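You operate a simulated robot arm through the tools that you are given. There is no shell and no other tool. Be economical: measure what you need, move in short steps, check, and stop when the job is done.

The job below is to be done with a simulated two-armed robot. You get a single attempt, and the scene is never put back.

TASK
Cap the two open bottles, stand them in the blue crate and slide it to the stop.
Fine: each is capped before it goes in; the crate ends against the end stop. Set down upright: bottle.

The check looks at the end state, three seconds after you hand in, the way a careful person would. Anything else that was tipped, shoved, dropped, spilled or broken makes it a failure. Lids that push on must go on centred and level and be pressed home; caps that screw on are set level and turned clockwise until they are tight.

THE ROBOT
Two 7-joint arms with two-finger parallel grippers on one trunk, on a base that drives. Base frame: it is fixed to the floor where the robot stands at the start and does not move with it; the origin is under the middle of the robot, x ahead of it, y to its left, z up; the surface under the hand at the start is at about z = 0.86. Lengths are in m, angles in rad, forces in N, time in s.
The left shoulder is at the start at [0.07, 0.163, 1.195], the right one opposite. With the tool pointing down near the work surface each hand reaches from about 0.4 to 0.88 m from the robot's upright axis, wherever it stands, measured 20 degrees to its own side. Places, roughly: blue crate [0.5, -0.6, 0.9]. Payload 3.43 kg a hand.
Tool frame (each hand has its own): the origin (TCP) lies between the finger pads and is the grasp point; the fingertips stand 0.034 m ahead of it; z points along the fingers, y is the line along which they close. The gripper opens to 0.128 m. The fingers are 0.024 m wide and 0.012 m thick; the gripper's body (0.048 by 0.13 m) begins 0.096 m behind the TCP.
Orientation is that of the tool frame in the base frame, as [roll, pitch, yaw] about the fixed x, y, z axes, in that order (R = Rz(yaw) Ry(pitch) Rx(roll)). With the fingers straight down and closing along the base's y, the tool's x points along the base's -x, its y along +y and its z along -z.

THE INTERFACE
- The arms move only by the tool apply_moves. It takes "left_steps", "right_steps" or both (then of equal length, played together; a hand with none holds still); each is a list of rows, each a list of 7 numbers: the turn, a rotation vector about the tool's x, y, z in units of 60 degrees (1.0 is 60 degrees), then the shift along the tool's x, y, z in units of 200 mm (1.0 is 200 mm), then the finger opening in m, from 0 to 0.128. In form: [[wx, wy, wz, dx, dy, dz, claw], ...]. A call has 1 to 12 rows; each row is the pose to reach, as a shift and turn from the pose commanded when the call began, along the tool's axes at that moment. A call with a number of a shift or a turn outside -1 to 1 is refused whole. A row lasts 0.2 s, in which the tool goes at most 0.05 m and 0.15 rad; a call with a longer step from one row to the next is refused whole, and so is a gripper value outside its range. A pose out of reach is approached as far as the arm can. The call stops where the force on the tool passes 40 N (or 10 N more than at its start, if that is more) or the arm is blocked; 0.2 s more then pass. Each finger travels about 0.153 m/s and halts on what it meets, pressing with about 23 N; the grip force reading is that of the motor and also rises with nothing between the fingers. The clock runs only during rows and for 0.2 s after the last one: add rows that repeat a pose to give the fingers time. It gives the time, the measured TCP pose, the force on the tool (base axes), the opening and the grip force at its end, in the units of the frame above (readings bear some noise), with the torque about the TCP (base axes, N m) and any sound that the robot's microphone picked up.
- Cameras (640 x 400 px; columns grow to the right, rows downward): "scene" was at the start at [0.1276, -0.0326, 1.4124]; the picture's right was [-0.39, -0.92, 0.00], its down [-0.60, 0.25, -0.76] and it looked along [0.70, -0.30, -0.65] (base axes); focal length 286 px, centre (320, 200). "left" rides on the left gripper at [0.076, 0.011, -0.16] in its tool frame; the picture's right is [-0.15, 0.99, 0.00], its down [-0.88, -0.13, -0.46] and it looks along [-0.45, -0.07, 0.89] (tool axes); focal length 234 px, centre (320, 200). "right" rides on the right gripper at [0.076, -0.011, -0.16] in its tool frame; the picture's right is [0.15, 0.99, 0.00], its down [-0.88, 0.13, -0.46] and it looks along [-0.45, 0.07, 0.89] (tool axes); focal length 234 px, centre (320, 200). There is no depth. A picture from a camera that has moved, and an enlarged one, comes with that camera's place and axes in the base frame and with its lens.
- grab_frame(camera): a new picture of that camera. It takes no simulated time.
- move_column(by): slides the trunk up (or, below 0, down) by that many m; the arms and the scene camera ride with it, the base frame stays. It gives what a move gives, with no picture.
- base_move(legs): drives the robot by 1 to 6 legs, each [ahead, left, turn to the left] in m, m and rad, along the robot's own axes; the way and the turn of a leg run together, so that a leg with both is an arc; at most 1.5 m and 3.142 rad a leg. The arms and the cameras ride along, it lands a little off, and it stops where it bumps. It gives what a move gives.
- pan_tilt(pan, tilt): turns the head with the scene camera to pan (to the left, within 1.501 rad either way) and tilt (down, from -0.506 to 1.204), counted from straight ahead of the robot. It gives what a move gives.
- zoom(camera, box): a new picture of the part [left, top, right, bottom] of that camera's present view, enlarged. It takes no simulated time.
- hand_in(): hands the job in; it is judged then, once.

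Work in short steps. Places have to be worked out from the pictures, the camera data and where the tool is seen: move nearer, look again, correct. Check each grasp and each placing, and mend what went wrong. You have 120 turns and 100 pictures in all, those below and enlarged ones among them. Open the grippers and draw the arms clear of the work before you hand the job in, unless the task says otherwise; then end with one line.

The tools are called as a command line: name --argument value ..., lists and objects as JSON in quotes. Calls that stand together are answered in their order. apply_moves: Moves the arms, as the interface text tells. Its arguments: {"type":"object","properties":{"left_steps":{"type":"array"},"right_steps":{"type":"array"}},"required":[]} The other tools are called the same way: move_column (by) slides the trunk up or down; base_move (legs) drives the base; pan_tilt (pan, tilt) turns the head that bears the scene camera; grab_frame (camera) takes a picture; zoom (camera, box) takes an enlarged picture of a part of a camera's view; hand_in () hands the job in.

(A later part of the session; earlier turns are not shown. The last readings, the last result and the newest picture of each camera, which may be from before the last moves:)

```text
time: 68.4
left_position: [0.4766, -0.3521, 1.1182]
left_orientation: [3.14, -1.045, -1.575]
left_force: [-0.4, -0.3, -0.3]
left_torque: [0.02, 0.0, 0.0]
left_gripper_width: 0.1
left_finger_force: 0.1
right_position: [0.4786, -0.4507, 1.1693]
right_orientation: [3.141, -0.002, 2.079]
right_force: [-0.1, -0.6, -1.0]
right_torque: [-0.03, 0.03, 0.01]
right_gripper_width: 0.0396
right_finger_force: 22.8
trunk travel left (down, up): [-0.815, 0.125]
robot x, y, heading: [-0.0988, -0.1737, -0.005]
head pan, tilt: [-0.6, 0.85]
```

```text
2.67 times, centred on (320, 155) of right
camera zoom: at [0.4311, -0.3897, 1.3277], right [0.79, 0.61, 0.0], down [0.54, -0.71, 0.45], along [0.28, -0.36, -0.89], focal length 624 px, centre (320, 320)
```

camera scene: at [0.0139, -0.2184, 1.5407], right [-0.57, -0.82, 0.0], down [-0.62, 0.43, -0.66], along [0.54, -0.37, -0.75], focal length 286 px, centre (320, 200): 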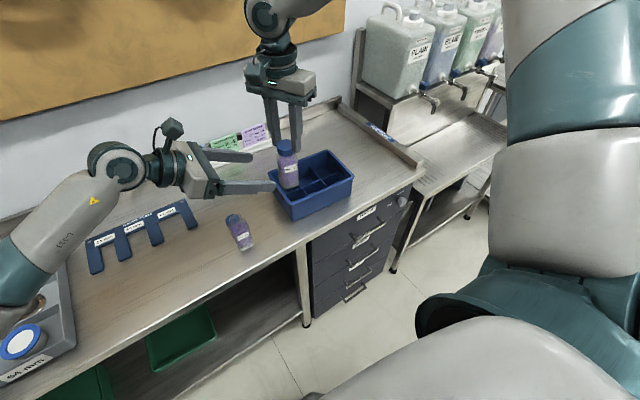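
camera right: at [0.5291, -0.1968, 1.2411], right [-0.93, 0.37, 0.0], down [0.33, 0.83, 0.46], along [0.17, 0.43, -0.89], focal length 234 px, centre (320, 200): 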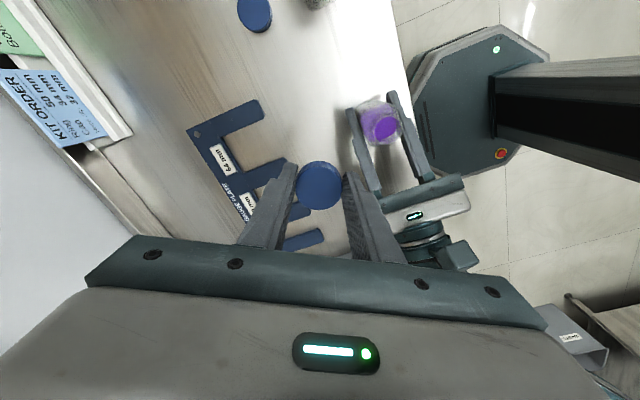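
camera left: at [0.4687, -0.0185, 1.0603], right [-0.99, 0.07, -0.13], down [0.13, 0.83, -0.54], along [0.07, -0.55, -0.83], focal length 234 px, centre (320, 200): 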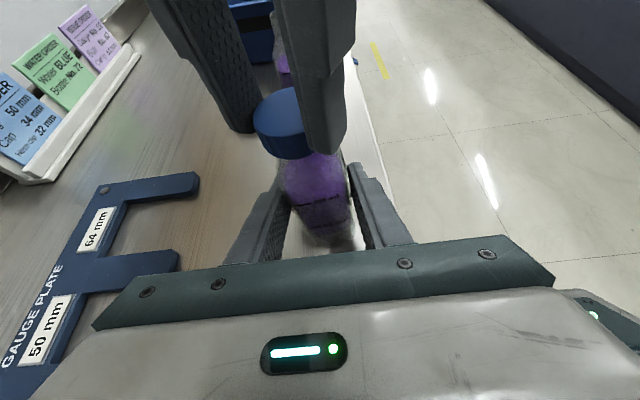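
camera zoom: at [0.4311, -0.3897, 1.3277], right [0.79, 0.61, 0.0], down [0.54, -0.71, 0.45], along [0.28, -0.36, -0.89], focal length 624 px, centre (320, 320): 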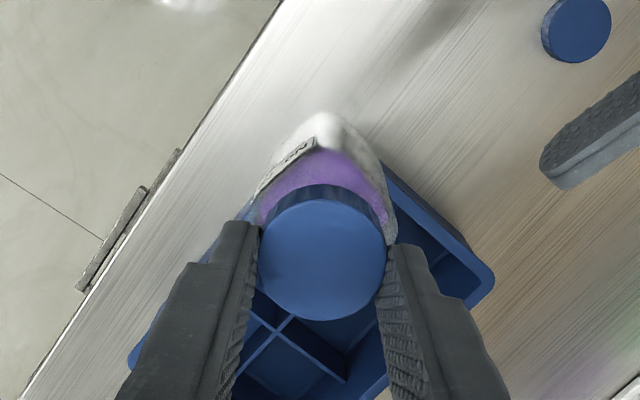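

I'll zoom on the crate to work out its geometry.

zoom --camera "scene" --box '[256, 110, 432, 220]'

```text
3.64 times, centred on (344, 165) of scene
camera zoom: at [0.0139, -0.2184, 1.5407], right [-0.57, -0.82, 0.0], down [-0.62, 0.43, -0.66], along [0.54, -0.37, -0.75], focal length 1039 px, centre (233, 327)
```

zoom: 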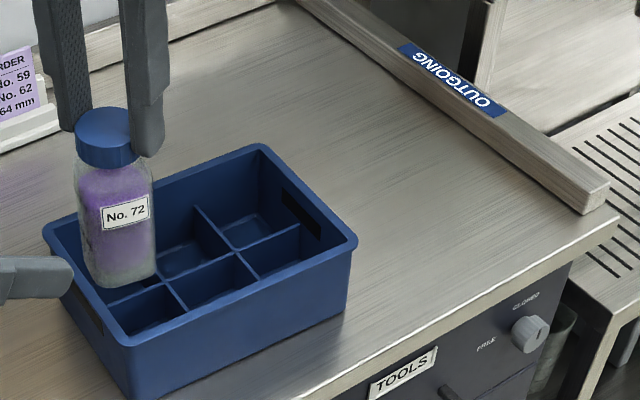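

The crate centre works out at about (0.545,-0.552), rim z≈0.94, with 2×3 compartments of roughly 66 mm pitch, consistent across scene and wrist cameras. I'll carry bottle 72 above the rear-right compartment (0.575,-0.619).

apply_moves --right_steps '[[0, 0, 0, -0.195, 0, 0, 0.03], [0, 0, 0, -0.39, 0, 0, 0.03], [0, 0, 0, -0.585, 0.002, 0, 0.03], [0, 0, 0, -0.78, 0.003, 0, 0.03], [0, 0, 0, -0.974, 0.004, 0, 0.03], [0, 0, 0, -0.974, 0.004, 0, 0.03]]'

grab_frame --camera "right"

zoom --camera "scene" --box '[256, 110, 416, 210]'

```text
time: 69.8
left_position: [0.4752, -0.3509, 1.1198]
left_orientation: [-3.14, -1.047, -1.576]
left_force: [-0.3, 0.8, -0.6]
left_torque: [0.0, 0.04, 0.04]
left_gripper_width: 0.0997
left_finger_force: 0.0
right_position: [0.5742, -0.619, 1.1691]
right_orientation: [3.14, -0.001, 2.081]
right_force: [-0.2, 0.3, -1.1]
right_torque: [-0.01, -0.03, 0.0]
right_gripper_width: 0.0397
right_finger_force: 22.9
trunk travel left (down, up): [-0.815, 0.125]
robot x, y, heading: [-0.1033, -0.1698, -0.002]
head pan, tilt: [-0.6, 0.85]
```

```text
42 pictures are left
camera right: at [0.526, -0.5582, 1.3273], right [0.79, 0.61, 0.0], down [0.54, -0.71, 0.45], along [0.28, -0.36, -0.89], focal length 234 px, centre (320, 200)
```

right: 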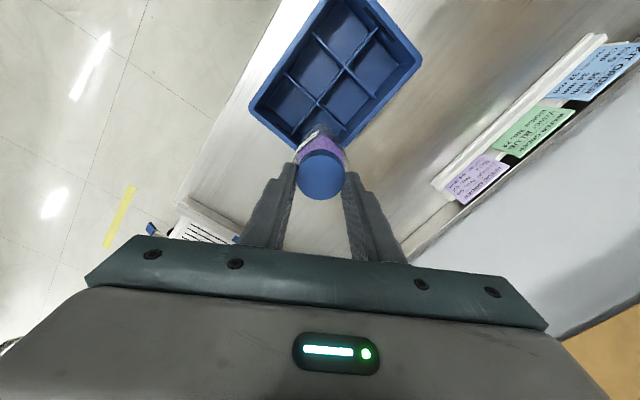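

```text
4.00 times, centred on (336, 160) of scene
camera zoom: at [0.0134, -0.2168, 1.5408], right [-0.57, -0.82, 0.0], down [-0.62, 0.43, -0.66], along [0.54, -0.38, -0.75], focal length 1143 px, centre (256, 360)
```

zoom: 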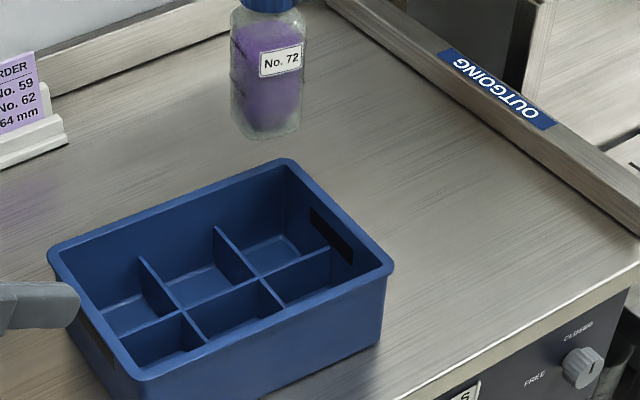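

Both cameras show a slight bias against the known cap position, so the true compartment centre is likely near (0.581,-0.627). I'll shift there, lower to just above the rim and verify visually.

apply_moves --right_steps '[[0, 0, 0, -0.052, 0.011, 0, 0.03], [0, 0, 0, -0.052, 0.011, 0.15, 0.03], [0, 0, 0, -0.052, 0.011, 0.3, 0.03], [0, 0, 0, -0.052, 0.011, 0.3, 0.03]]'

zoom --camera "scene" --box '[256, 110, 416, 210]'

zoom --camera "right" --box '[240, 40, 400, 140]'

```text
time: 70.8
left_position: [0.4758, -0.3519, 1.1184]
left_orientation: [3.141, -1.047, -1.577]
left_force: [-0.3, 0.7, -0.3]
left_torque: [0.0, -0.02, -0.01]
left_gripper_width: 0.1004
left_finger_force: 0.0
right_position: [0.579, -0.6282, 1.1085]
right_orientation: [3.14, -0.002, 2.078]
right_force: [0.0, 0.4, -2.0]
right_torque: [-0.01, 0.02, 0.0]
right_gripper_width: 0.0396
right_finger_force: 23.1
trunk travel left (down, up): [-0.815, 0.125]
robot x, y, heading: [-0.1009, -0.1752, -0.006]
head pan, tilt: [-0.6, 0.85]
```

```text
4.00 times, centred on (336, 160) of scene
camera zoom: at [0.0136, -0.2176, 1.5407], right [-0.57, -0.82, 0.0], down [-0.62, 0.43, -0.66], along [0.54, -0.38, -0.75], focal length 1143 px, centre (256, 360)
```

zoom: 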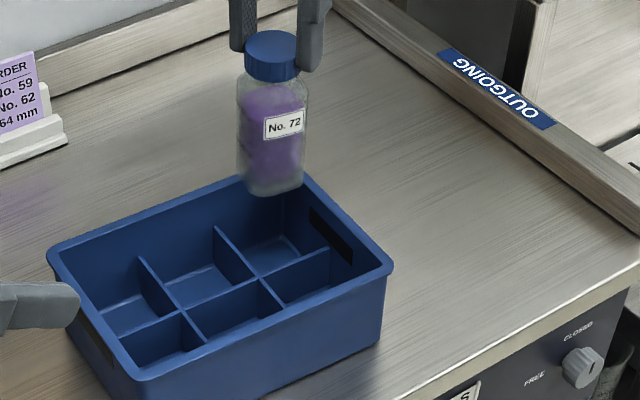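

```text
4.00 times, centred on (320, 90) of right
camera zoom: at [0.532, -0.567, 1.2664], right [0.79, 0.61, 0.0], down [0.54, -0.71, 0.45], along [0.28, -0.36, -0.89], focal length 937 px, centre (320, 640)
```

zoom: 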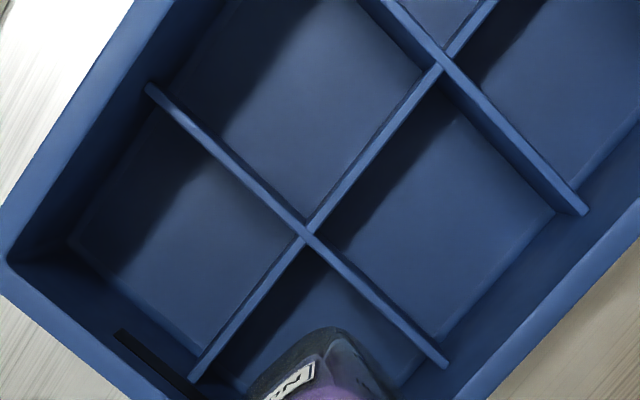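

Both views put the bottle over the rear-right compartment within several mm. I'll nudge (−3,+1) mm and lower partly into the cell, watching forces.

apply_moves --right_steps '[[0, 0, 0, 0.011, -0.011, 0.06, 0.03], [0, 0, 0, 0.011, -0.011, 0.15, 0.03], [0, 0, 0, 0.011, -0.011, 0.22, 0.03], [0, 0, 0, 0.011, -0.011, 0.29, 0.03]]'

zoom --camera "scene" --box '[256, 110, 416, 210]'

```text
time: 71.8
left_position: [0.4766, -0.3519, 1.1197]
left_orientation: [3.139, -1.047, -1.574]
left_force: [0.3, -0.1, 0.8]
left_torque: [0.04, 0.0, 0.03]
left_gripper_width: 0.1001
left_finger_force: 0.0
right_position: [0.5786, -0.6267, 1.0503]
right_orientation: [3.14, -0.001, 2.08]
right_force: [0.8, 0.4, -1.2]
right_torque: [0.01, 0.01, -0.01]
right_gripper_width: 0.0396
right_finger_force: 22.9
trunk travel left (down, up): [-0.815, 0.125]
robot x, y, heading: [-0.1026, -0.1721, -0.007]
head pan, tilt: [-0.6, 0.85]
```

```text
4.00 times, centred on (336, 160) of scene
camera zoom: at [0.0145, -0.2182, 1.5406], right [-0.57, -0.82, 0.0], down [-0.62, 0.43, -0.66], along [0.54, -0.38, -0.75], focal length 1143 px, centre (256, 360)
```

zoom: 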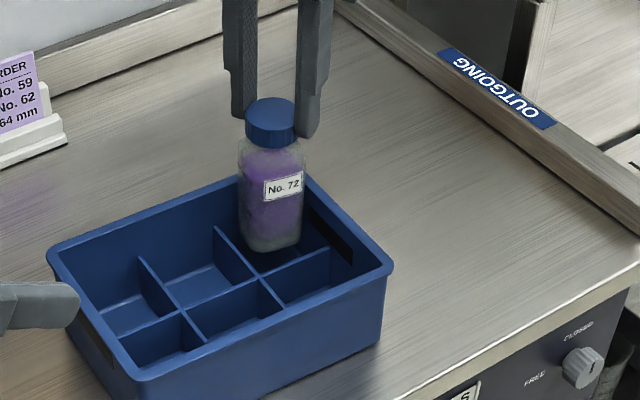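

It's inside the cell with no contact. I'll lower it to the floor gently.

apply_moves --right_steps '[[0, 0, 0, 0, 0, 0.07, 0.03], [0, 0, 0, 0, 0, 0.14, 0.03], [0, 0, 0, 0, 0, 0.19, 0.03], [0, 0, 0, 0, 0, 0.215, 0.03]]'

```text
time: 72.8
left_position: [0.4763, -0.3524, 1.1176]
left_orientation: [3.14, -1.047, -1.577]
left_force: [-0.9, -0.1, -0.6]
left_torque: [-0.01, 0.03, 0.04]
left_gripper_width: 0.1
left_finger_force: 0.0
right_position: [0.5805, -0.6272, 1.0075]
right_orientation: [3.139, -0.001, 2.077]
right_force: [0.6, -0.3, -1.7]
right_torque: [-0.03, 0.02, 0.0]
right_gripper_width: 0.0395
right_finger_force: 23.4
trunk travel left (down, up): [-0.815, 0.125]
robot x, y, heading: [-0.1004, -0.1754, -0.004]
head pan, tilt: [-0.6, 0.85]
```

apply_moves --right_steps '[[0, 0, 0, 0, 0, 0.01, 0.03], [0, 0, 0, 0, 0, 0.02, 0.03], [0, 0, 0, 0, 0, 0.03, 0.03], [0, 0, 0, 0, 0, 0.04, 0.03]]'

```text
time: 73.8
left_position: [0.4759, -0.3517, 1.119]
left_orientation: [-3.141, -1.046, -1.576]
left_force: [0.6, -0.2, -0.3]
left_torque: [0.01, 0.02, -0.02]
left_gripper_width: 0.1001
left_finger_force: 0.1
right_position: [0.5779, -0.6252, 1.0026]
right_orientation: [3.139, -0.002, 2.078]
right_force: [0.7, -0.7, 1.0]
right_torque: [-0.08, -0.03, -0.01]
right_gripper_width: 0.0395
right_finger_force: 22.7
right hand out of reach, approached as far as the arm can: row 4
trunk travel left (down, up): [-0.815, 0.125]
robot x, y, heading: [-0.1012, -0.1773, -0.011]
head pan, tilt: [-0.6, 0.85]
```

The weight came off, so the bottle is on the crate floor. I'll open and lift away.

apply_moves --right_steps '[[0, 0, 0, 0, 0, 0, 0.06], [0, 0, 0, 0, 0, 0, 0.075], [0, 0, 0, 0, 0, 0, 0.075], [0, 0, 0, 0, 0, -0.15, 0.075], [0, 0, 0, 0, 0, -0.35, 0.075], [0, 0, 0, 0, 0, -0.6, 0.075], [0, 0, 0, 0, 0, -0.85, 0.075]]'

zoom --camera "scene" --box '[200, 110, 424, 250]'

```text
time: 75.4
left_position: [0.4741, -0.3512, 1.1196]
left_orientation: [-3.14, -1.048, -1.578]
left_force: [-0.7, 0.8, -0.1]
left_torque: [0.03, -0.02, 0.01]
left_gripper_width: 0.0999
left_finger_force: 0.2
right_position: [0.5767, -0.6256, 1.1749]
right_orientation: [3.139, 0.0, 2.08]
right_force: [-0.6, -0.8, 0.0]
right_torque: [0.0, 0.02, 0.02]
right_gripper_width: 0.0747
right_finger_force: 0.1
trunk travel left (down, up): [-0.815, 0.125]
robot x, y, heading: [-0.1038, -0.176, -0.006]
head pan, tilt: [-0.6, 0.85]
```

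```text
2.86 times, centred on (312, 180) of scene
camera zoom: at [0.012, -0.2168, 1.5408], right [-0.57, -0.82, 0.0], down [-0.62, 0.43, -0.66], along [0.54, -0.38, -0.75], focal length 816 px, centre (343, 257)
```

zoom: 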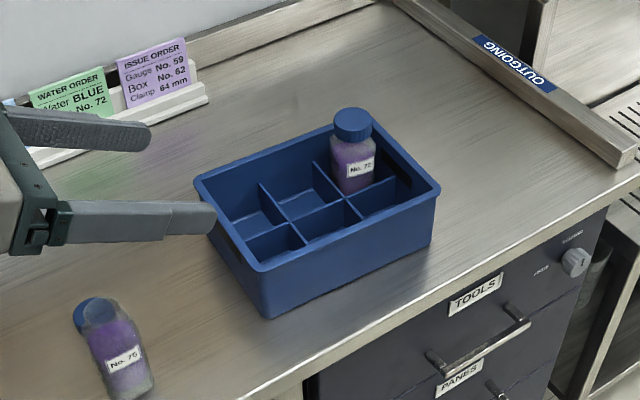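

Bottle 72 stands capped in the crate. For bottle 75 I'll drive 0.155 m left and turn the right wrist back 120° for a fresh turning range.

base_move --legs '[[0, 0.155, 0]]'

apply_moves --right_steps '[[0, 0, -0.14, 0, 0, 0, 0.08], [0, 0, -0.28, 0, 0, 0, 0.08], [0, 0, -0.42, 0, 0, 0, 0.08], [0, 0, -0.56, 0, 0, 0, 0.08], [0, 0, -0.7, 0, 0, 0, 0.08], [0, 0, -0.84, 0, 0, 0, 0.08], [0, 0, -0.98, 0, 0, 0, 0.08]]'

apply_moves --right_steps '[[0, 0, -0.14, 0, 0, 0, 0.08], [0, 0, -0.28, 0, 0, 0, 0.08], [0, 0, -0.42, 0, 0, 0, 0.08], [0, 0, -0.56, 0, 0, 0, 0.08], [0, 0, -0.7, 0, 0, 0, 0.08], [0, 0, -0.84, 0, 0, 0, 0.08], [0, 0, -0.98, 0, 0, 0, 0.08]]'

```text
time: 76.8
left_position: [0.4762, -0.2002, 1.1186]
left_orientation: [-3.141, -1.045, -1.576]
left_force: [-0.6, -0.1, 0.9]
left_torque: [-0.01, -0.02, 0.0]
left_gripper_width: 0.0999
left_finger_force: 0.0
right_position: [0.5763, -0.4746, 1.171]
right_orientation: [3.138, -0.002, 2.078]
right_force: [0.4, 1.0, 0.1]
right_torque: [0.03, -0.05, 0.04]
right_gripper_width: 0.0751
right_finger_force: 0.3
trunk travel left (down, up): [-0.815, 0.125]
robot x, y, heading: [-0.0956, -0.0186, -0.005]
head pan, tilt: [-0.6, 0.85]
```

```text
time: 78.4
left_position: [0.4773, -0.1987, 1.1199]
left_orientation: [3.142, -1.047, -1.574]
left_force: [-0.6, 1.2, 0.6]
left_torque: [-0.02, -0.02, -0.03]
left_gripper_width: 0.1001
left_finger_force: 0.0
right_position: [0.5776, -0.4731, 1.1729]
right_orientation: [3.139, 0.001, 3.105]
right_force: [0.5, 0.6, 0.3]
right_torque: [0.0, 0.02, 0.01]
right_gripper_width: 0.0799
right_finger_force: 0.2
trunk travel left (down, up): [-0.815, 0.125]
robot x, y, heading: [-0.0989, -0.0171, -0.005]
head pan, tilt: [-0.6, 0.85]
```

```text
time: 80.0
left_position: [0.4769, -0.1977, 1.1182]
left_orientation: [3.141, -1.047, -1.575]
left_force: [-0.5, 0.0, 0.2]
left_torque: [0.01, -0.04, -0.05]
left_gripper_width: 0.1001
left_finger_force: 0.0
right_position: [0.5774, -0.4726, 1.1733]
right_orientation: [-3.141, 0.004, -2.15]
right_force: [0.2, 0.0, -0.1]
right_torque: [0.0, 0.0, -0.02]
right_gripper_width: 0.0799
right_finger_force: 0.0
trunk travel left (down, up): [-0.815, 0.125]
robot x, y, heading: [-0.0991, -0.0182, -0.01]
head pan, tilt: [-0.6, 0.85]
```

Next: the left hand draws back 6 cm, and the right hand goes over cap 75 (est. 0.581,-0.296).

apply_moves --left_steps '[[0, 0, 0, -0.05, 0, -0.087, 0.1], [0, 0, 0, -0.1, 0, -0.174, 0.1], [0, 0, 0, -0.15, 0, -0.26, 0.1], [0, 0, 0, -0.15, 0, -0.26, 0.1], [0, 0, 0, -0.15, 0, -0.26, 0.1], [0, 0, 0, -0.15, 0, -0.26, 0.1], [0, 0, 0, -0.15, 0, -0.26, 0.1], [0, 0, 0, -0.15, 0, -0.26, 0.1]]' --right_steps '[[0, 0, 0, -0.19, 0.12, 0, 0.08], [0, 0, 0, -0.38, 0.235, 0, 0.08], [0, 0, 0, -0.57, 0.35, 0, 0.08], [0, 0, 0, -0.75, 0.466, 0, 0.08], [0, 0, 0, -0.75, 0.466, 0.2, 0.08], [0, 0, 0, -0.75, 0.466, 0.4, 0.08], [0, 0, 0, -0.75, 0.466, 0.6, 0.08], [0, 0, 0, -0.75, 0.466, 0.765, 0.08]]'

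grab_frame --camera "right"

```text
time: 81.8
left_position: [0.4784, -0.1382, 1.1191]
left_orientation: [3.141, -1.046, -1.577]
left_force: [0.4, -0.2, -0.9]
left_torque: [0.03, 0.01, -0.03]
left_gripper_width: 0.0998
left_finger_force: 0.1
right_position: [0.555, -0.3166, 1.043]
right_orientation: [-3.141, 0.005, -2.153]
right_force: [-0.4, -0.3, -0.1]
right_torque: [0.02, -0.01, -0.01]
right_gripper_width: 0.0797
right_finger_force: 0.1
right hand out of reach, approached as far as the arm can: row 6, 7, 8
trunk travel left (down, up): [-0.815, 0.125]
robot x, y, heading: [-0.0977, -0.0171, 0.0]
head pan, tilt: [-0.6, 0.85]
```

```text
36 pictures are left
camera right: at [0.521, -0.3869, 1.2012], right [-0.91, 0.42, 0.0], down [0.37, 0.81, 0.46], along [0.19, 0.42, -0.89], focal length 234 px, centre (320, 200)
```

right: 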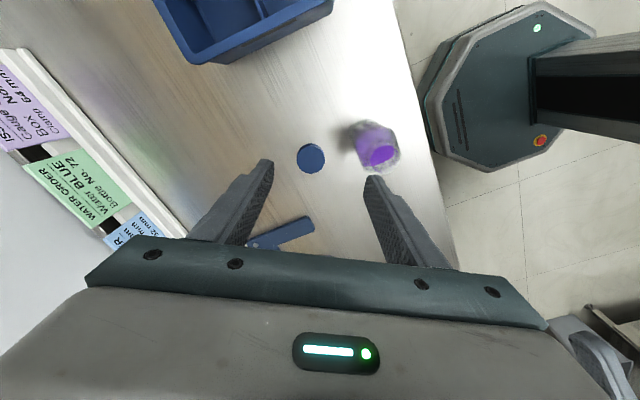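

The arm can't reach that spot at this wrist angle. I'll rotate back 60° to the nominal yaw, as I did for the first cap.

apply_moves --right_steps '[[0, 0, 0.14, 0, 0, -0.1, 0.08], [0, 0, 0.28, 0, 0, -0.1, 0.08], [0, 0, 0.42, 0, 0, -0.1, 0.08], [0, 0, 0.56, 0, 0, -0.1, 0.08], [0, 0, 0.7, 0, 0, -0.1, 0.08], [0, 0, 0.84, 0, 0, -0.1, 0.08], [0, 0, 0.94, 0, 0, -0.1, 0.08]]'

grab_frame --camera "right"

```text
time: 83.4
left_position: [0.4774, -0.1371, 1.1193]
left_orientation: [3.141, -1.046, -1.577]
left_force: [0.2, 0.9, 0.7]
left_torque: [0.02, -0.01, 0.05]
left_gripper_width: 0.0999
left_finger_force: 0.2
right_position: [0.5543, -0.3157, 1.0628]
right_orientation: [3.138, 0.001, -3.137]
right_force: [-0.2, -0.4, -0.4]
right_torque: [-0.01, 0.01, -0.02]
right_gripper_width: 0.08
right_finger_force: 0.0
trunk travel left (down, up): [-0.815, 0.125]
robot x, y, heading: [-0.0979, -0.0234, -0.008]
head pan, tilt: [-0.6, 0.85]
```

```text
35 pictures are left
camera right: at [0.4761, -0.3281, 1.2216], right [-0.15, 0.99, 0.0], down [0.88, 0.13, 0.46], along [0.45, 0.07, -0.89], focal length 234 px, centre (320, 200)
```

right: 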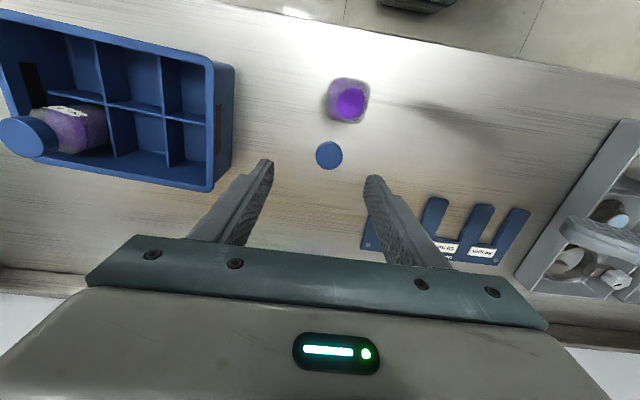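

The cap is now at about (0.581,-0.299) after bias correction. I'll move over it and down to fingertips well above it, then check.

apply_moves --right_steps '[[0, 0, 0, -0.1335, 0.084, 0, 0.08], [0, 0, 0, -0.1335, 0.084, 0.2, 0.08], [0, 0, 0, -0.1335, 0.084, 0.4, 0.07], [0, 0, 0, -0.1335, 0.084, 0.6, 0.065], [0, 0, 0, -0.1335, 0.084, 0.6, 0.065]]'

zoom --camera "right" --box '[240, 125, 400, 225]'

```text
time: 84.6
left_position: [0.4774, -0.1375, 1.1197]
left_orientation: [-3.14, -1.048, -1.574]
left_force: [0.0, 0.9, 0.2]
left_torque: [0.0, 0.01, -0.01]
left_gripper_width: 0.1
left_finger_force: 0.0
right_position: [0.527, -0.3347, 0.9997]
right_orientation: [3.138, 0.001, -3.136]
right_force: [-0.2, 1.6, -0.7]
right_torque: [-0.03, 0.01, 0.0]
right_gripper_width: 0.0649
right_finger_force: 0.1
right hand out of reach, approached as far as the arm can: row 1, 2, 3, 4, 5
trunk travel left (down, up): [-0.815, 0.125]
robot x, y, heading: [-0.0965, -0.021, -0.004]
head pan, tilt: [-0.6, 0.85]
```

```text
4.00 times, centred on (320, 175) of right
camera zoom: at [0.4505, -0.3464, 1.1587], right [-0.15, 0.99, 0.0], down [0.88, 0.13, 0.46], along [0.45, 0.07, -0.89], focal length 937 px, centre (320, 300)
```

zoom: 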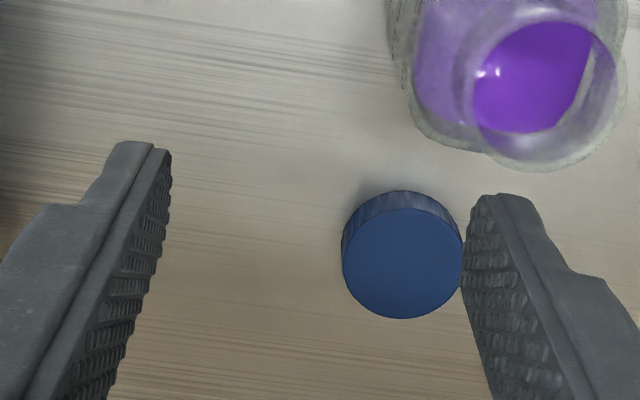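

The arm is stuck short of the cap, likely on a joint limit with the trunk raised. I'll raise the hand and lower the trunk back to its starting height for the pick.

apply_moves --right_steps '[[0, 0, 0, 0, 0, -0.2, 0.08], [0, 0, 0, 0, 0, -0.4, 0.08], [0, 0, 0, 0, 0, -0.6, 0.08], [0, 0, 0, 0, 0, -0.8, 0.08], [0, 0, 0, -0.1, 0.1, -0.98, 0.08], [0, 0, 0, -0.27, 0.18, -0.98, 0.08]]' --left_steps '[[0, 0, 0, 0.1, 0, -0.06, 0.1], [0, 0, 0, 0.2, 0, -0.12, 0.1], [0, 0, 0, 0.3, 0, -0.17, 0.1], [0, 0, 0, 0.35, 0, -0.2, 0.1], [0, 0, 0, 0.35, 0, -0.2, 0.1], [0, 0, 0, 0.35, 0, -0.2, 0.1]]'

move_column --by -0.14

```text
time: 86.0
left_position: [0.4797, -0.1384, 1.1981]
left_orientation: [3.137, -1.048, -1.572]
left_force: [0.8, -0.2, -0.6]
left_torque: [-0.01, 0.03, -0.07]
left_gripper_width: 0.0999
left_finger_force: 0.1
right_position: [0.5845, -0.2995, 1.1955]
right_orientation: [3.139, -0.003, -3.139]
right_force: [-0.4, 0.4, -0.6]
right_torque: [0.04, 0.05, 0.0]
right_gripper_width: 0.08
right_finger_force: 0.1
trunk travel left (down, up): [-0.815, 0.125]
robot x, y, heading: [-0.0993, -0.0177, -0.002]
head pan, tilt: [-0.6, 0.85]
```

```text
time: 87.6
left_position: [0.477, -0.1367, 1.0596]
left_orientation: [3.142, -1.046, -1.576]
left_force: [-0.7, -0.7, -0.7]
left_torque: [0.04, 0.02, 0.02]
left_gripper_width: 0.1001
left_finger_force: 0.1
right_position: [0.5824, -0.2992, 1.0586]
right_orientation: [3.139, 0.003, -3.137]
right_force: [-0.4, -0.4, -0.1]
right_torque: [0.01, 0.01, -0.02]
right_gripper_width: 0.0799
right_finger_force: 0.0
trunk travel left (down, up): [-0.675, 0.265]
robot x, y, heading: [-0.1015, -0.0193, -0.006]
head pan, tilt: [-0.6, 0.85]
```

Now above the cap. I'll go down 0.10 m and check the centring.

apply_moves --right_steps '[[0, 0, 0, 0, 0, 0.2, 0.08], [0, 0, 0, 0, 0, 0.4, 0.07], [0, 0, 0, 0, 0, 0.5, 0.065], [0, 0, 0, 0, 0, 0.5, 0.065]]'

zoom --camera "right" --box '[240, 125, 400, 225]'

```text
time: 88.6
left_position: [0.4764, -0.1375, 1.0598]
left_orientation: [-3.141, -1.047, -1.577]
left_force: [-0.6, 0.3, 0.8]
left_torque: [0.02, 0.02, -0.02]
left_gripper_width: 0.1001
left_finger_force: 0.1
right_position: [0.5784, -0.3023, 0.9594]
right_orientation: [3.138, 0.001, -3.135]
right_force: [-0.3, 0.0, -1.2]
right_torque: [-0.01, -0.03, 0.02]
right_gripper_width: 0.0648
right_finger_force: 0.1
trunk travel left (down, up): [-0.675, 0.265]
robot x, y, heading: [-0.1008, -0.0219, -0.007]
head pan, tilt: [-0.6, 0.85]
```

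```text
4.00 times, centred on (320, 175) of right
camera zoom: at [0.502, -0.3138, 1.1179], right [-0.15, 0.99, 0.0], down [0.88, 0.13, 0.46], along [0.45, 0.07, -0.89], focal length 937 px, centre (320, 300)
```

zoom: 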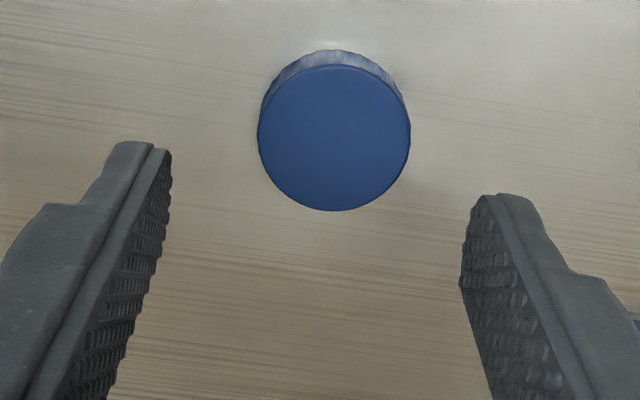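

The corrected offset is about −6 mm in tool x and +4 mm in y. I'll apply it, descend and grip.

apply_moves --right_steps '[[0, 0, 0, -0.0325, 0.021, 0.1, 0.065], [0, 0, 0, -0.0325, 0.021, 0.24, 0.065], [0, 0, 0, -0.0325, 0.021, 0.3, 0.065], [0, 0, 0, -0.0325, 0.021, 0.3, 0.03], [0, 0, 0, -0.0325, 0.021, 0.3, 0.03], [0, 0, 0, -0.0325, 0.021, 0.3, 0.03]]'

zoom --camera "right" --box '[240, 125, 400, 225]'

```text
time: 90.0
left_position: [0.4776, -0.1376, 1.0601]
left_orientation: [-3.141, -1.047, -1.575]
left_force: [0.1, 0.6, 0.0]
left_torque: [0.0, 0.0, -0.01]
left_gripper_width: 0.1002
left_finger_force: 0.1
right_position: [0.5623, -0.3111, 0.9201]
right_orientation: [3.136, 0.003, -3.135]
right_force: [0.2, -0.1, -0.4]
right_torque: [-0.01, 0.0, -0.01]
right_gripper_width: 0.0299
right_finger_force: 0.0
right hand out of reach, approached as far as the arm can: row 1, 2, 3, 4, 5, 6
trunk travel left (down, up): [-0.675, 0.265]
robot x, y, heading: [-0.1032, -0.0175, -0.008]
head pan, tilt: [-0.6, 0.85]
```

```text
4.00 times, centred on (320, 175) of right
camera zoom: at [0.4854, -0.3235, 1.0782], right [-0.15, 0.99, 0.0], down [0.88, 0.13, 0.46], along [0.45, 0.07, -0.89], focal length 937 px, centre (320, 300)
```

zoom: 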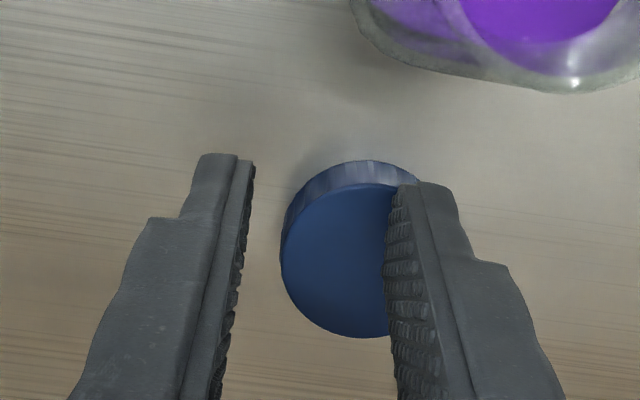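

I'm at the arm's radial reach limit; there was no contact. I'll raise, open, drive the base forward 0.09 m and retry.

apply_moves --right_steps '[[0, 0, 0, 0, 0, -0.2, 0.08], [0, 0, 0, 0, 0, -0.4, 0.08], [0, 0, 0, 0, 0, -0.55, 0.08]]'

base_move --legs '[[0.09, 0, 0]]'

```text
time: 90.8
left_position: [0.476, -0.137, 1.061]
left_orientation: [-3.14, -1.047, -1.578]
left_force: [0.1, 0.0, -0.6]
left_torque: [-0.02, 0.0, -0.05]
left_gripper_width: 0.1001
left_finger_force: 0.1
right_position: [0.5628, -0.3115, 1.0297]
right_orientation: [3.138, -0.002, -3.136]
right_force: [0.0, 0.1, -0.4]
right_torque: [0.01, -0.04, 0.0]
right_gripper_width: 0.0801
right_finger_force: 0.0
trunk travel left (down, up): [-0.675, 0.265]
robot x, y, heading: [-0.1022, -0.0208, -0.002]
head pan, tilt: [-0.6, 0.85]
```

```text
time: 91.9
left_position: [0.5637, -0.1368, 1.0606]
left_orientation: [3.141, -1.047, -1.577]
left_force: [-0.2, 0.5, -0.1]
left_torque: [0.04, 0.0, 0.0]
left_gripper_width: 0.1002
left_finger_force: 0.1
right_position: [0.6514, -0.3132, 1.0289]
right_orientation: [3.138, 0.0, -3.137]
right_force: [0.2, 0.6, -1.6]
right_torque: [0.0, 0.02, 0.0]
right_gripper_width: 0.0801
right_finger_force: 0.0
trunk travel left (down, up): [-0.675, 0.265]
robot x, y, heading: [-0.0121, -0.0206, -0.005]
head pan, tilt: [-0.6, 0.85]
```

apply_moves --right_steps '[[0, 0, 0, 0.16, 0.035, 0, 0.08], [0, 0, 0, 0.332, 0.075, 0, 0.08], [0, 0, 0, 0.332, 0.075, 0.18, 0.07], [0, 0, 0, 0.332, 0.075, 0.345, 0.065], [0, 0, 0, 0.332, 0.075, 0.345, 0.065]]'

zoom --camera "right" --box '[240, 125, 400, 225]'

```text
time: 93.1
left_position: [0.5638, -0.1365, 1.0602]
left_orientation: [3.14, -1.048, -1.579]
left_force: [-0.5, -0.7, 0.8]
left_torque: [-0.01, 0.02, 0.02]
left_gripper_width: 0.0997
left_finger_force: 0.1
right_position: [0.583, -0.2963, 0.9581]
right_orientation: [3.139, 0.001, -3.135]
right_force: [-0.6, 0.1, -0.8]
right_torque: [0.03, 0.02, 0.0]
right_gripper_width: 0.065
right_finger_force: 0.0
trunk travel left (down, up): [-0.675, 0.265]
robot x, y, heading: [-0.0135, -0.0214, -0.005]
head pan, tilt: [-0.6, 0.85]
```

```text
4.00 times, centred on (320, 175) of right
camera zoom: at [0.5064, -0.3086, 1.1164], right [-0.15, 0.99, 0.0], down [0.88, 0.13, 0.46], along [0.45, 0.07, -0.89], focal length 937 px, centre (320, 300)
```

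zoom: 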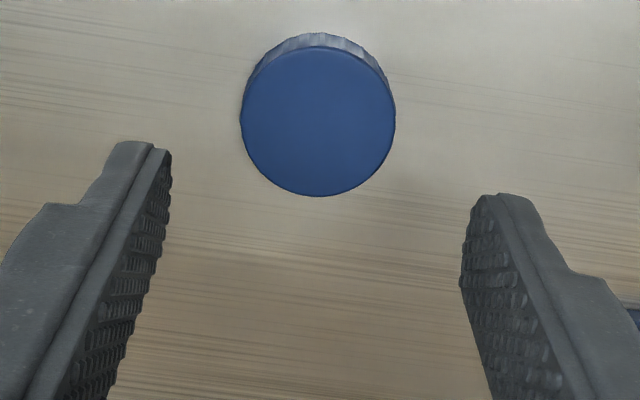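

Centred now. I'll descend and grip.

apply_moves --right_steps '[[0, 0, 0, -0.005, 0, 0.15, 0.065], [0, 0, 0, -0.005, 0, 0.25, 0.065], [0, 0, 0, -0.005, 0, 0.295, 0.065], [0, 0, 0, -0.005, 0, 0.295, 0.03], [0, 0, 0, -0.005, 0, 0.295, 0.03], [0, 0, 0, -0.005, 0, 0.295, 0.03]]'

zoom --camera "right" --box '[240, 125, 400, 225]'

```text
time: 94.5
left_position: [0.5655, -0.1367, 1.0598]
left_orientation: [-3.141, -1.046, -1.575]
left_force: [0.2, 0.4, 0.5]
left_torque: [0.0, 0.03, -0.01]
left_gripper_width: 0.0998
left_finger_force: 0.0
right_position: [0.586, -0.297, 0.8998]
right_orientation: [3.138, 0.0, -3.136]
right_force: [0.0, -0.1, -0.1]
right_torque: [0.0, 0.01, 0.0]
right_gripper_width: 0.0394
right_finger_force: 22.9
trunk travel left (down, up): [-0.675, 0.265]
robot x, y, heading: [-0.0131, -0.0175, -0.007]
head pan, tilt: [-0.6, 0.85]
```

```text
4.00 times, centred on (320, 175) of right
camera zoom: at [0.5081, -0.3099, 1.0589], right [-0.15, 0.99, 0.0], down [0.88, 0.13, 0.46], along [0.45, 0.07, -0.89], focal length 937 px, centre (320, 300)
```

zoom: 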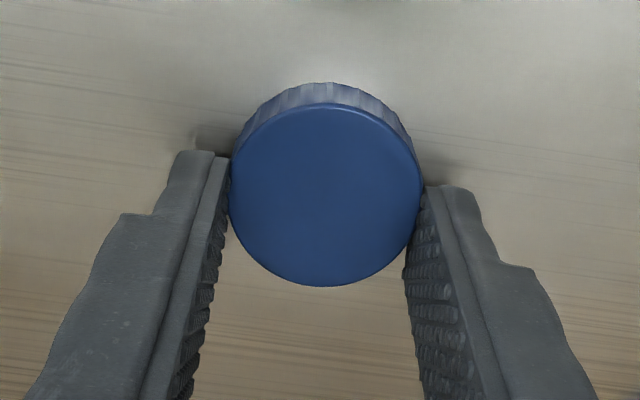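

Cap 75 is gripped centrally. I'll lift it, raise the trunk 0.14 m and back the base up 0.09 m again for the capping posture.

apply_moves --right_steps '[[0, 0, 0, 0, 0, -0.15, 0.03], [0, 0, 0, 0, 0, -0.3, 0.03], [0, 0, 0, 0, 0, -0.5, 0.03], [0, 0, 0, 0, 0, -0.7, 0.03]]'

move_column --by 0.14

base_move --legs '[[-0.09, 0, 0]]'

apply_moves --right_steps '[[0, 0, -0.142, 0, 0, 0, 0.03], [0, 0, -0.285, 0, 0, 0, 0.03], [0, 0, -0.428, 0, 0, 0, 0.03], [0, 0, -0.571, 0, 0, 0, 0.03], [0, 0, -0.714, 0, 0, 0, 0.03], [0, 0, -0.857, 0, 0, 0, 0.03], [0, 0, -1.0, 0, 0, 0, 0.03]]'

grab_frame --camera "right"

```text
time: 95.5
left_position: [0.5621, -0.1361, 1.0609]
left_orientation: [-3.14, -1.047, -1.579]
left_force: [0.7, 1.3, 0.5]
left_torque: [0.01, 0.0, 0.01]
left_gripper_width: 0.0999
left_finger_force: 0.1
right_position: [0.5835, -0.3008, 1.0408]
right_orientation: [3.139, -0.002, -3.134]
right_force: [-0.8, 0.1, 0.7]
right_torque: [0.01, 0.0, 0.02]
right_gripper_width: 0.0395
right_finger_force: 23.0
trunk travel left (down, up): [-0.675, 0.265]
robot x, y, heading: [-0.0068, -0.0161, -0.008]
head pan, tilt: [-0.6, 0.85]
```

```text
time: 97.2
left_position: [0.5641, -0.1375, 1.2001]
left_orientation: [3.14, -1.046, -1.575]
left_force: [-0.2, -0.1, -0.1]
left_torque: [0.02, -0.03, 0.0]
left_gripper_width: 0.1002
left_finger_force: 0.0
right_position: [0.5854, -0.3005, 1.179]
right_orientation: [3.138, 0.0, -3.136]
right_force: [0.1, 0.4, -0.3]
right_torque: [-0.03, 0.0, -0.01]
right_gripper_width: 0.0394
right_finger_force: 23.3
trunk travel left (down, up): [-0.815, 0.125]
robot x, y, heading: [-0.0129, -0.0191, -0.005]
head pan, tilt: [-0.6, 0.85]
```

```text
time: 98.3
left_position: [0.4815, -0.138, 1.1985]
left_orientation: [3.137, -1.046, -1.575]
left_force: [0.4, 0.1, 0.5]
left_torque: [0.0, 0.01, -0.03]
left_gripper_width: 0.0999
left_finger_force: 0.0
right_position: [0.5004, -0.3022, 1.1778]
right_orientation: [3.138, -0.003, -3.139]
right_force: [-1.2, -1.0, -0.8]
right_torque: [-0.02, 0.01, -0.01]
right_gripper_width: 0.0394
right_finger_force: 23.0
trunk travel left (down, up): [-0.815, 0.125]
robot x, y, heading: [-0.0953, -0.0198, -0.009]
head pan, tilt: [-0.6, 0.85]
```

```text
time: 99.9
left_position: [0.4789, -0.1381, 1.2008]
left_orientation: [3.142, -1.048, -1.578]
left_force: [0.8, 0.5, -0.4]
left_torque: [-0.01, 0.01, -0.02]
left_gripper_width: 0.0999
left_finger_force: 0.1
right_position: [0.4969, -0.3012, 1.179]
right_orientation: [3.14, 0.002, -2.09]
right_force: [1.2, 0.0, 0.2]
right_torque: [0.03, 0.0, 0.0]
right_gripper_width: 0.0393
right_finger_force: 22.7
trunk travel left (down, up): [-0.815, 0.125]
robot x, y, heading: [-0.0961, -0.021, -0.008]
head pan, tilt: [-0.6, 0.85]
```

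```text
29 pictures are left
camera right: at [0.4694, -0.3732, 1.3372], right [-0.93, 0.36, 0.0], down [0.32, 0.83, 0.46], along [0.16, 0.43, -0.89], focal length 234 px, centre (320, 200)
```

right: 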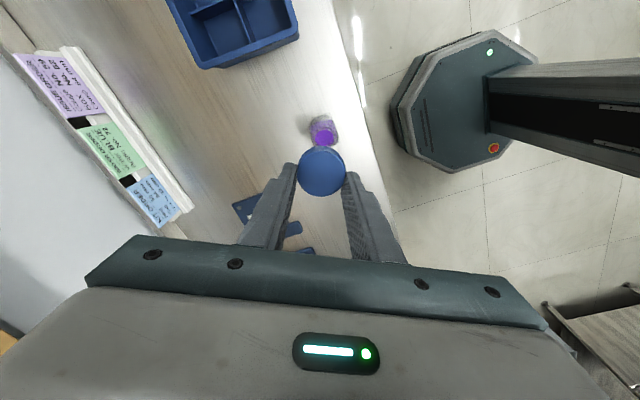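

The left hand goes to its pre-grasp for bottle 75 (approx 0.4935,-0.292).

apply_moves --left_steps '[[0, 0, 0, -0.142, -0.012, 0.12, 0.1], [0, 0, 0, -0.284, -0.024, 0.24, 0.1], [0, 0, 0, -0.426, -0.036, 0.36, 0.1], [0, 0, 0, -0.569, -0.048, 0.48, 0.1], [0, 0, 0, -0.711, -0.06, 0.6, 0.1], [0, 0, 0, -0.853, -0.0725, 0.723, 0.1]]'

grab_frame --camera "left"

```text
time: 101.3
left_position: [0.4941, -0.1781, 0.9795]
left_orientation: [-3.14, -1.047, -1.578]
left_force: [0.3, -0.4, 0.5]
left_torque: [-0.01, 0.0, 0.02]
left_gripper_width: 0.1003
left_finger_force: 0.1
right_position: [0.4992, -0.3025, 1.1787]
right_orientation: [3.14, 0.002, -2.093]
right_force: [0.4, -0.6, 0.6]
right_torque: [-0.01, -0.01, 0.02]
right_gripper_width: 0.0393
right_finger_force: 23.3
trunk travel left (down, up): [-0.815, 0.125]
robot x, y, heading: [-0.0988, -0.0226, -0.007]
head pan, tilt: [-0.6, 0.85]
```

```text
28 pictures are left
camera left: at [0.4829, -0.0779, 1.1242], right [-0.99, 0.08, -0.13], down [0.14, 0.83, -0.53], along [0.06, -0.55, -0.84], focal length 234 px, centre (320, 200)
```

left: 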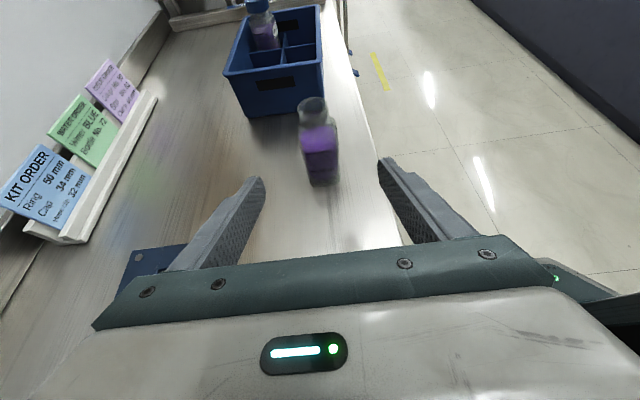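

Bottle 75 is well centred. I'll approach and grip it.

apply_moves --left_steps '[[0, 0, 0, 0.002, 0, 0.17, 0.1], [0, 0, 0, 0.004, 0, 0.34, 0.1], [0, 0, 0, 0.006, 0, 0.5, 0.1], [0, 0, 0, 0.006, 0, 0.6, 0.1], [0, 0, 0, 0.006, 0, 0.655, 0.1]]'

apply_moves --left_steps '[[0, 0, 0, 0, 0, 0, 0.08], [0, 0, 0, 0, 0, 0, 0.06], [0, 0, 0, 0, 0, 0, 0.04], [0, 0, 0, 0, 0, 0, 0.03], [0, 0, 0, 0, 0, 0, 0.03]]'

zoom --camera "left" --box '[240, 90, 400, 190]'

```text
time: 102.5
left_position: [0.4936, -0.2919, 0.9139]
left_orientation: [-3.14, -1.047, -1.579]
left_force: [0.5, 0.7, 0.8]
left_torque: [0.0, 0.05, 0.03]
left_gripper_width: 0.1001
left_finger_force: 0.2
right_position: [0.4975, -0.3006, 1.1784]
right_orientation: [3.14, 0.003, -2.091]
right_force: [-0.6, -0.3, -0.4]
right_torque: [-0.02, -0.01, 0.02]
right_gripper_width: 0.0394
right_finger_force: 22.8
trunk travel left (down, up): [-0.815, 0.125]
robot x, y, heading: [-0.0978, -0.017, -0.006]
head pan, tilt: [-0.6, 0.85]
```

```text
time: 103.7
left_position: [0.492, -0.291, 0.9154]
left_orientation: [3.141, -1.049, -1.58]
left_force: [0.4, 0.1, 1.5]
left_torque: [-0.01, -0.07, 0.03]
left_gripper_width: 0.0453
left_finger_force: 23.3
right_position: [0.4977, -0.3016, 1.1782]
right_orientation: [3.141, 0.003, -2.092]
right_force: [0.0, 1.0, 0.6]
right_torque: [-0.02, 0.02, -0.05]
right_gripper_width: 0.0395
right_finger_force: 23.3
trunk travel left (down, up): [-0.815, 0.125]
robot x, y, heading: [-0.099, -0.016, -0.011]
head pan, tilt: [-0.6, 0.85]
```

```text
4.00 times, centred on (320, 140) of left
camera zoom: at [0.4807, -0.1908, 1.0599], right [-0.99, 0.08, -0.13], down [0.14, 0.83, -0.53], along [0.06, -0.55, -0.84], focal length 937 px, centre (320, 440)
```

zoom: 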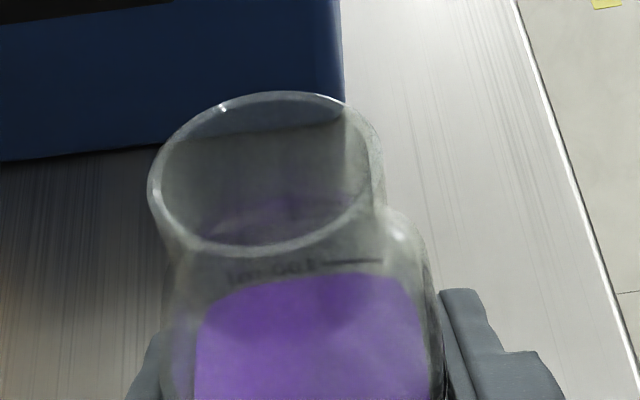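

By analogy with bottle 72, the mouth is at about (0.4925,-0.296) in TCP terms. I'll bring the cap to hover there at z≈1.03 and check.

apply_moves --right_steps '[[0, 0, 0, -0.009, 0.034, 0, 0.03], [0, 0, 0, -0.009, 0.034, 0.2, 0.03], [0, 0, 0, -0.009, 0.034, 0.4, 0.03], [0, 0, 0, -0.009, 0.034, 0.6, 0.03], [0, 0, 0, -0.009, 0.034, 0.75, 0.03], [0, 0, 0, -0.009, 0.034, 0.75, 0.03]]'

zoom --camera "left" --box '[240, 70, 400, 170]'

zoom --camera "right" --box '[240, 125, 400, 225]'

```text
time: 105.1
left_position: [0.4914, -0.2918, 0.9154]
left_orientation: [-3.139, -1.047, -1.581]
left_force: [0.4, 0.1, 1.6]
left_torque: [-0.01, -0.06, 0.01]
left_gripper_width: 0.0452
left_finger_force: 23.2
right_position: [0.4924, -0.2972, 1.027]
right_orientation: [-3.14, 0.003, -2.092]
right_force: [-0.7, -0.1, 0.1]
right_torque: [0.0, -0.03, 0.02]
right_gripper_width: 0.0391
right_finger_force: 23.0
trunk travel left (down, up): [-0.815, 0.125]
robot x, y, heading: [-0.1, -0.0182, -0.013]
head pan, tilt: [-0.6, 0.85]
```

```text
4.00 times, centred on (320, 120) of left
camera zoom: at [0.4805, -0.1908, 1.0599], right [-0.99, 0.08, -0.13], down [0.14, 0.83, -0.53], along [0.06, -0.55, -0.84], focal length 937 px, centre (320, 520)
```

zoom: 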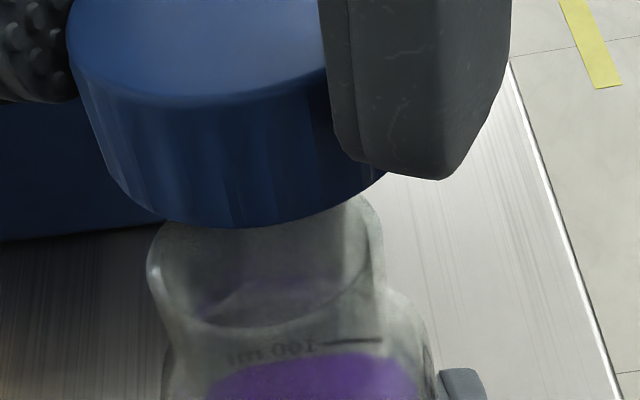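

```text
4.00 times, centred on (320, 175) of right
camera zoom: at [0.4631, -0.3683, 1.1858], right [-0.93, 0.36, 0.0], down [0.32, 0.83, 0.46], along [0.17, 0.43, -0.89], focal length 937 px, centre (320, 300)
```

zoom: 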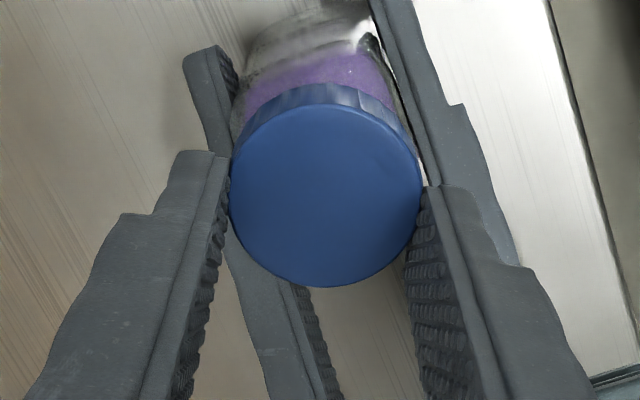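

Compared with the successful alignment on bottle 72, the cap is about 7 mm too far in −y. That matches a right-view estimate that it sits +7 mm along tool x in the grip. I'll correct and recheck.

apply_moves --right_steps '[[0, 0, 0, -0.0355, 0.009, 0, 0.03], [0, 0, 0, -0.0355, 0.009, 0, 0.03]]'

zoom --camera "left" --box '[240, 70, 400, 170]'

zoom --camera "scene" --box '[190, 150, 350, 250]'

```text
time: 105.7
left_position: [0.4912, -0.2911, 0.9154]
left_orientation: [3.141, -1.047, -1.58]
left_force: [0.0, -0.6, 1.8]
left_torque: [0.0, -0.06, 0.02]
left_gripper_width: 0.045
left_finger_force: 22.6
right_position: [0.4946, -0.289, 1.0287]
right_orientation: [3.14, 0.002, -2.091]
right_force: [0.1, -0.3, 0.3]
right_torque: [-0.03, 0.02, -0.01]
right_gripper_width: 0.0394
right_finger_force: 22.8
trunk travel left (down, up): [-0.815, 0.125]
robot x, y, heading: [-0.096, -0.0184, -0.008]
head pan, tilt: [-0.6, 0.85]
```

```text
4.00 times, centred on (320, 120) of left
camera zoom: at [0.4806, -0.1908, 1.0599], right [-0.99, 0.08, -0.13], down [0.14, 0.83, -0.53], along [0.06, -0.55, -0.84], focal length 937 px, centre (320, 520)
```

zoom: 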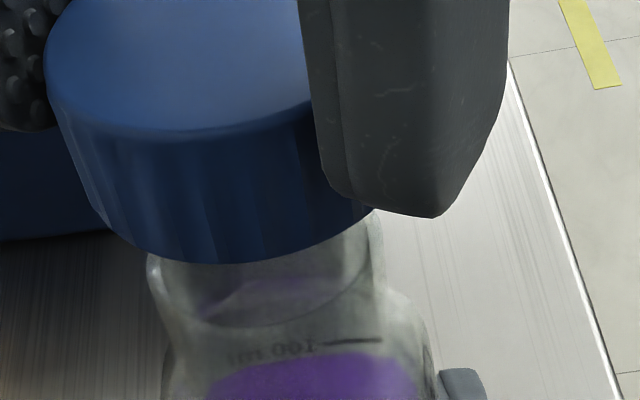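

```text
4.00 times, centred on (270, 200) of scene
camera zoom: at [0.0157, -0.0632, 1.5407], right [-0.57, -0.82, 0.0], down [-0.62, 0.43, -0.66], along [0.54, -0.38, -0.75], focal length 1143 px, centre (520, 200)
```

zoom: 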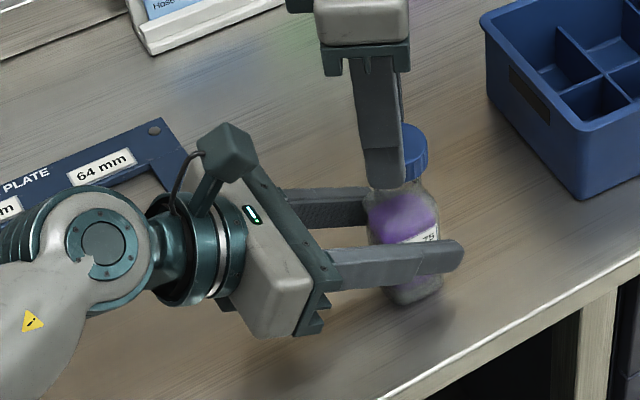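

zoom --camera "scene" --box '[274, 174, 306, 194]'

```text
16.00 times, centred on (290, 184) of scene
camera zoom: at [0.0157, -0.0632, 1.5407], right [-0.57, -0.82, 0.0], down [-0.62, 0.43, -0.66], along [0.54, -0.38, -0.75], focal length 4572 px, centre (800, 456)
```

zoom: 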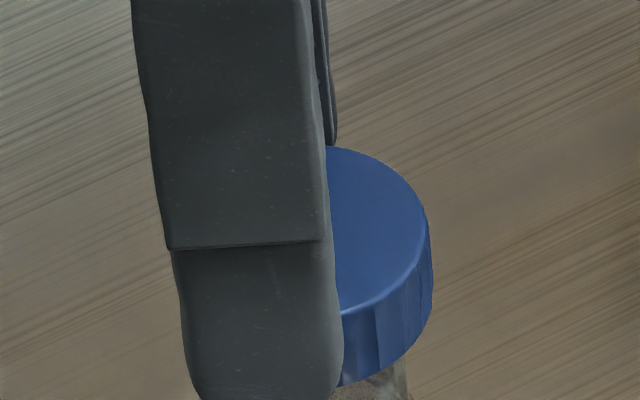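

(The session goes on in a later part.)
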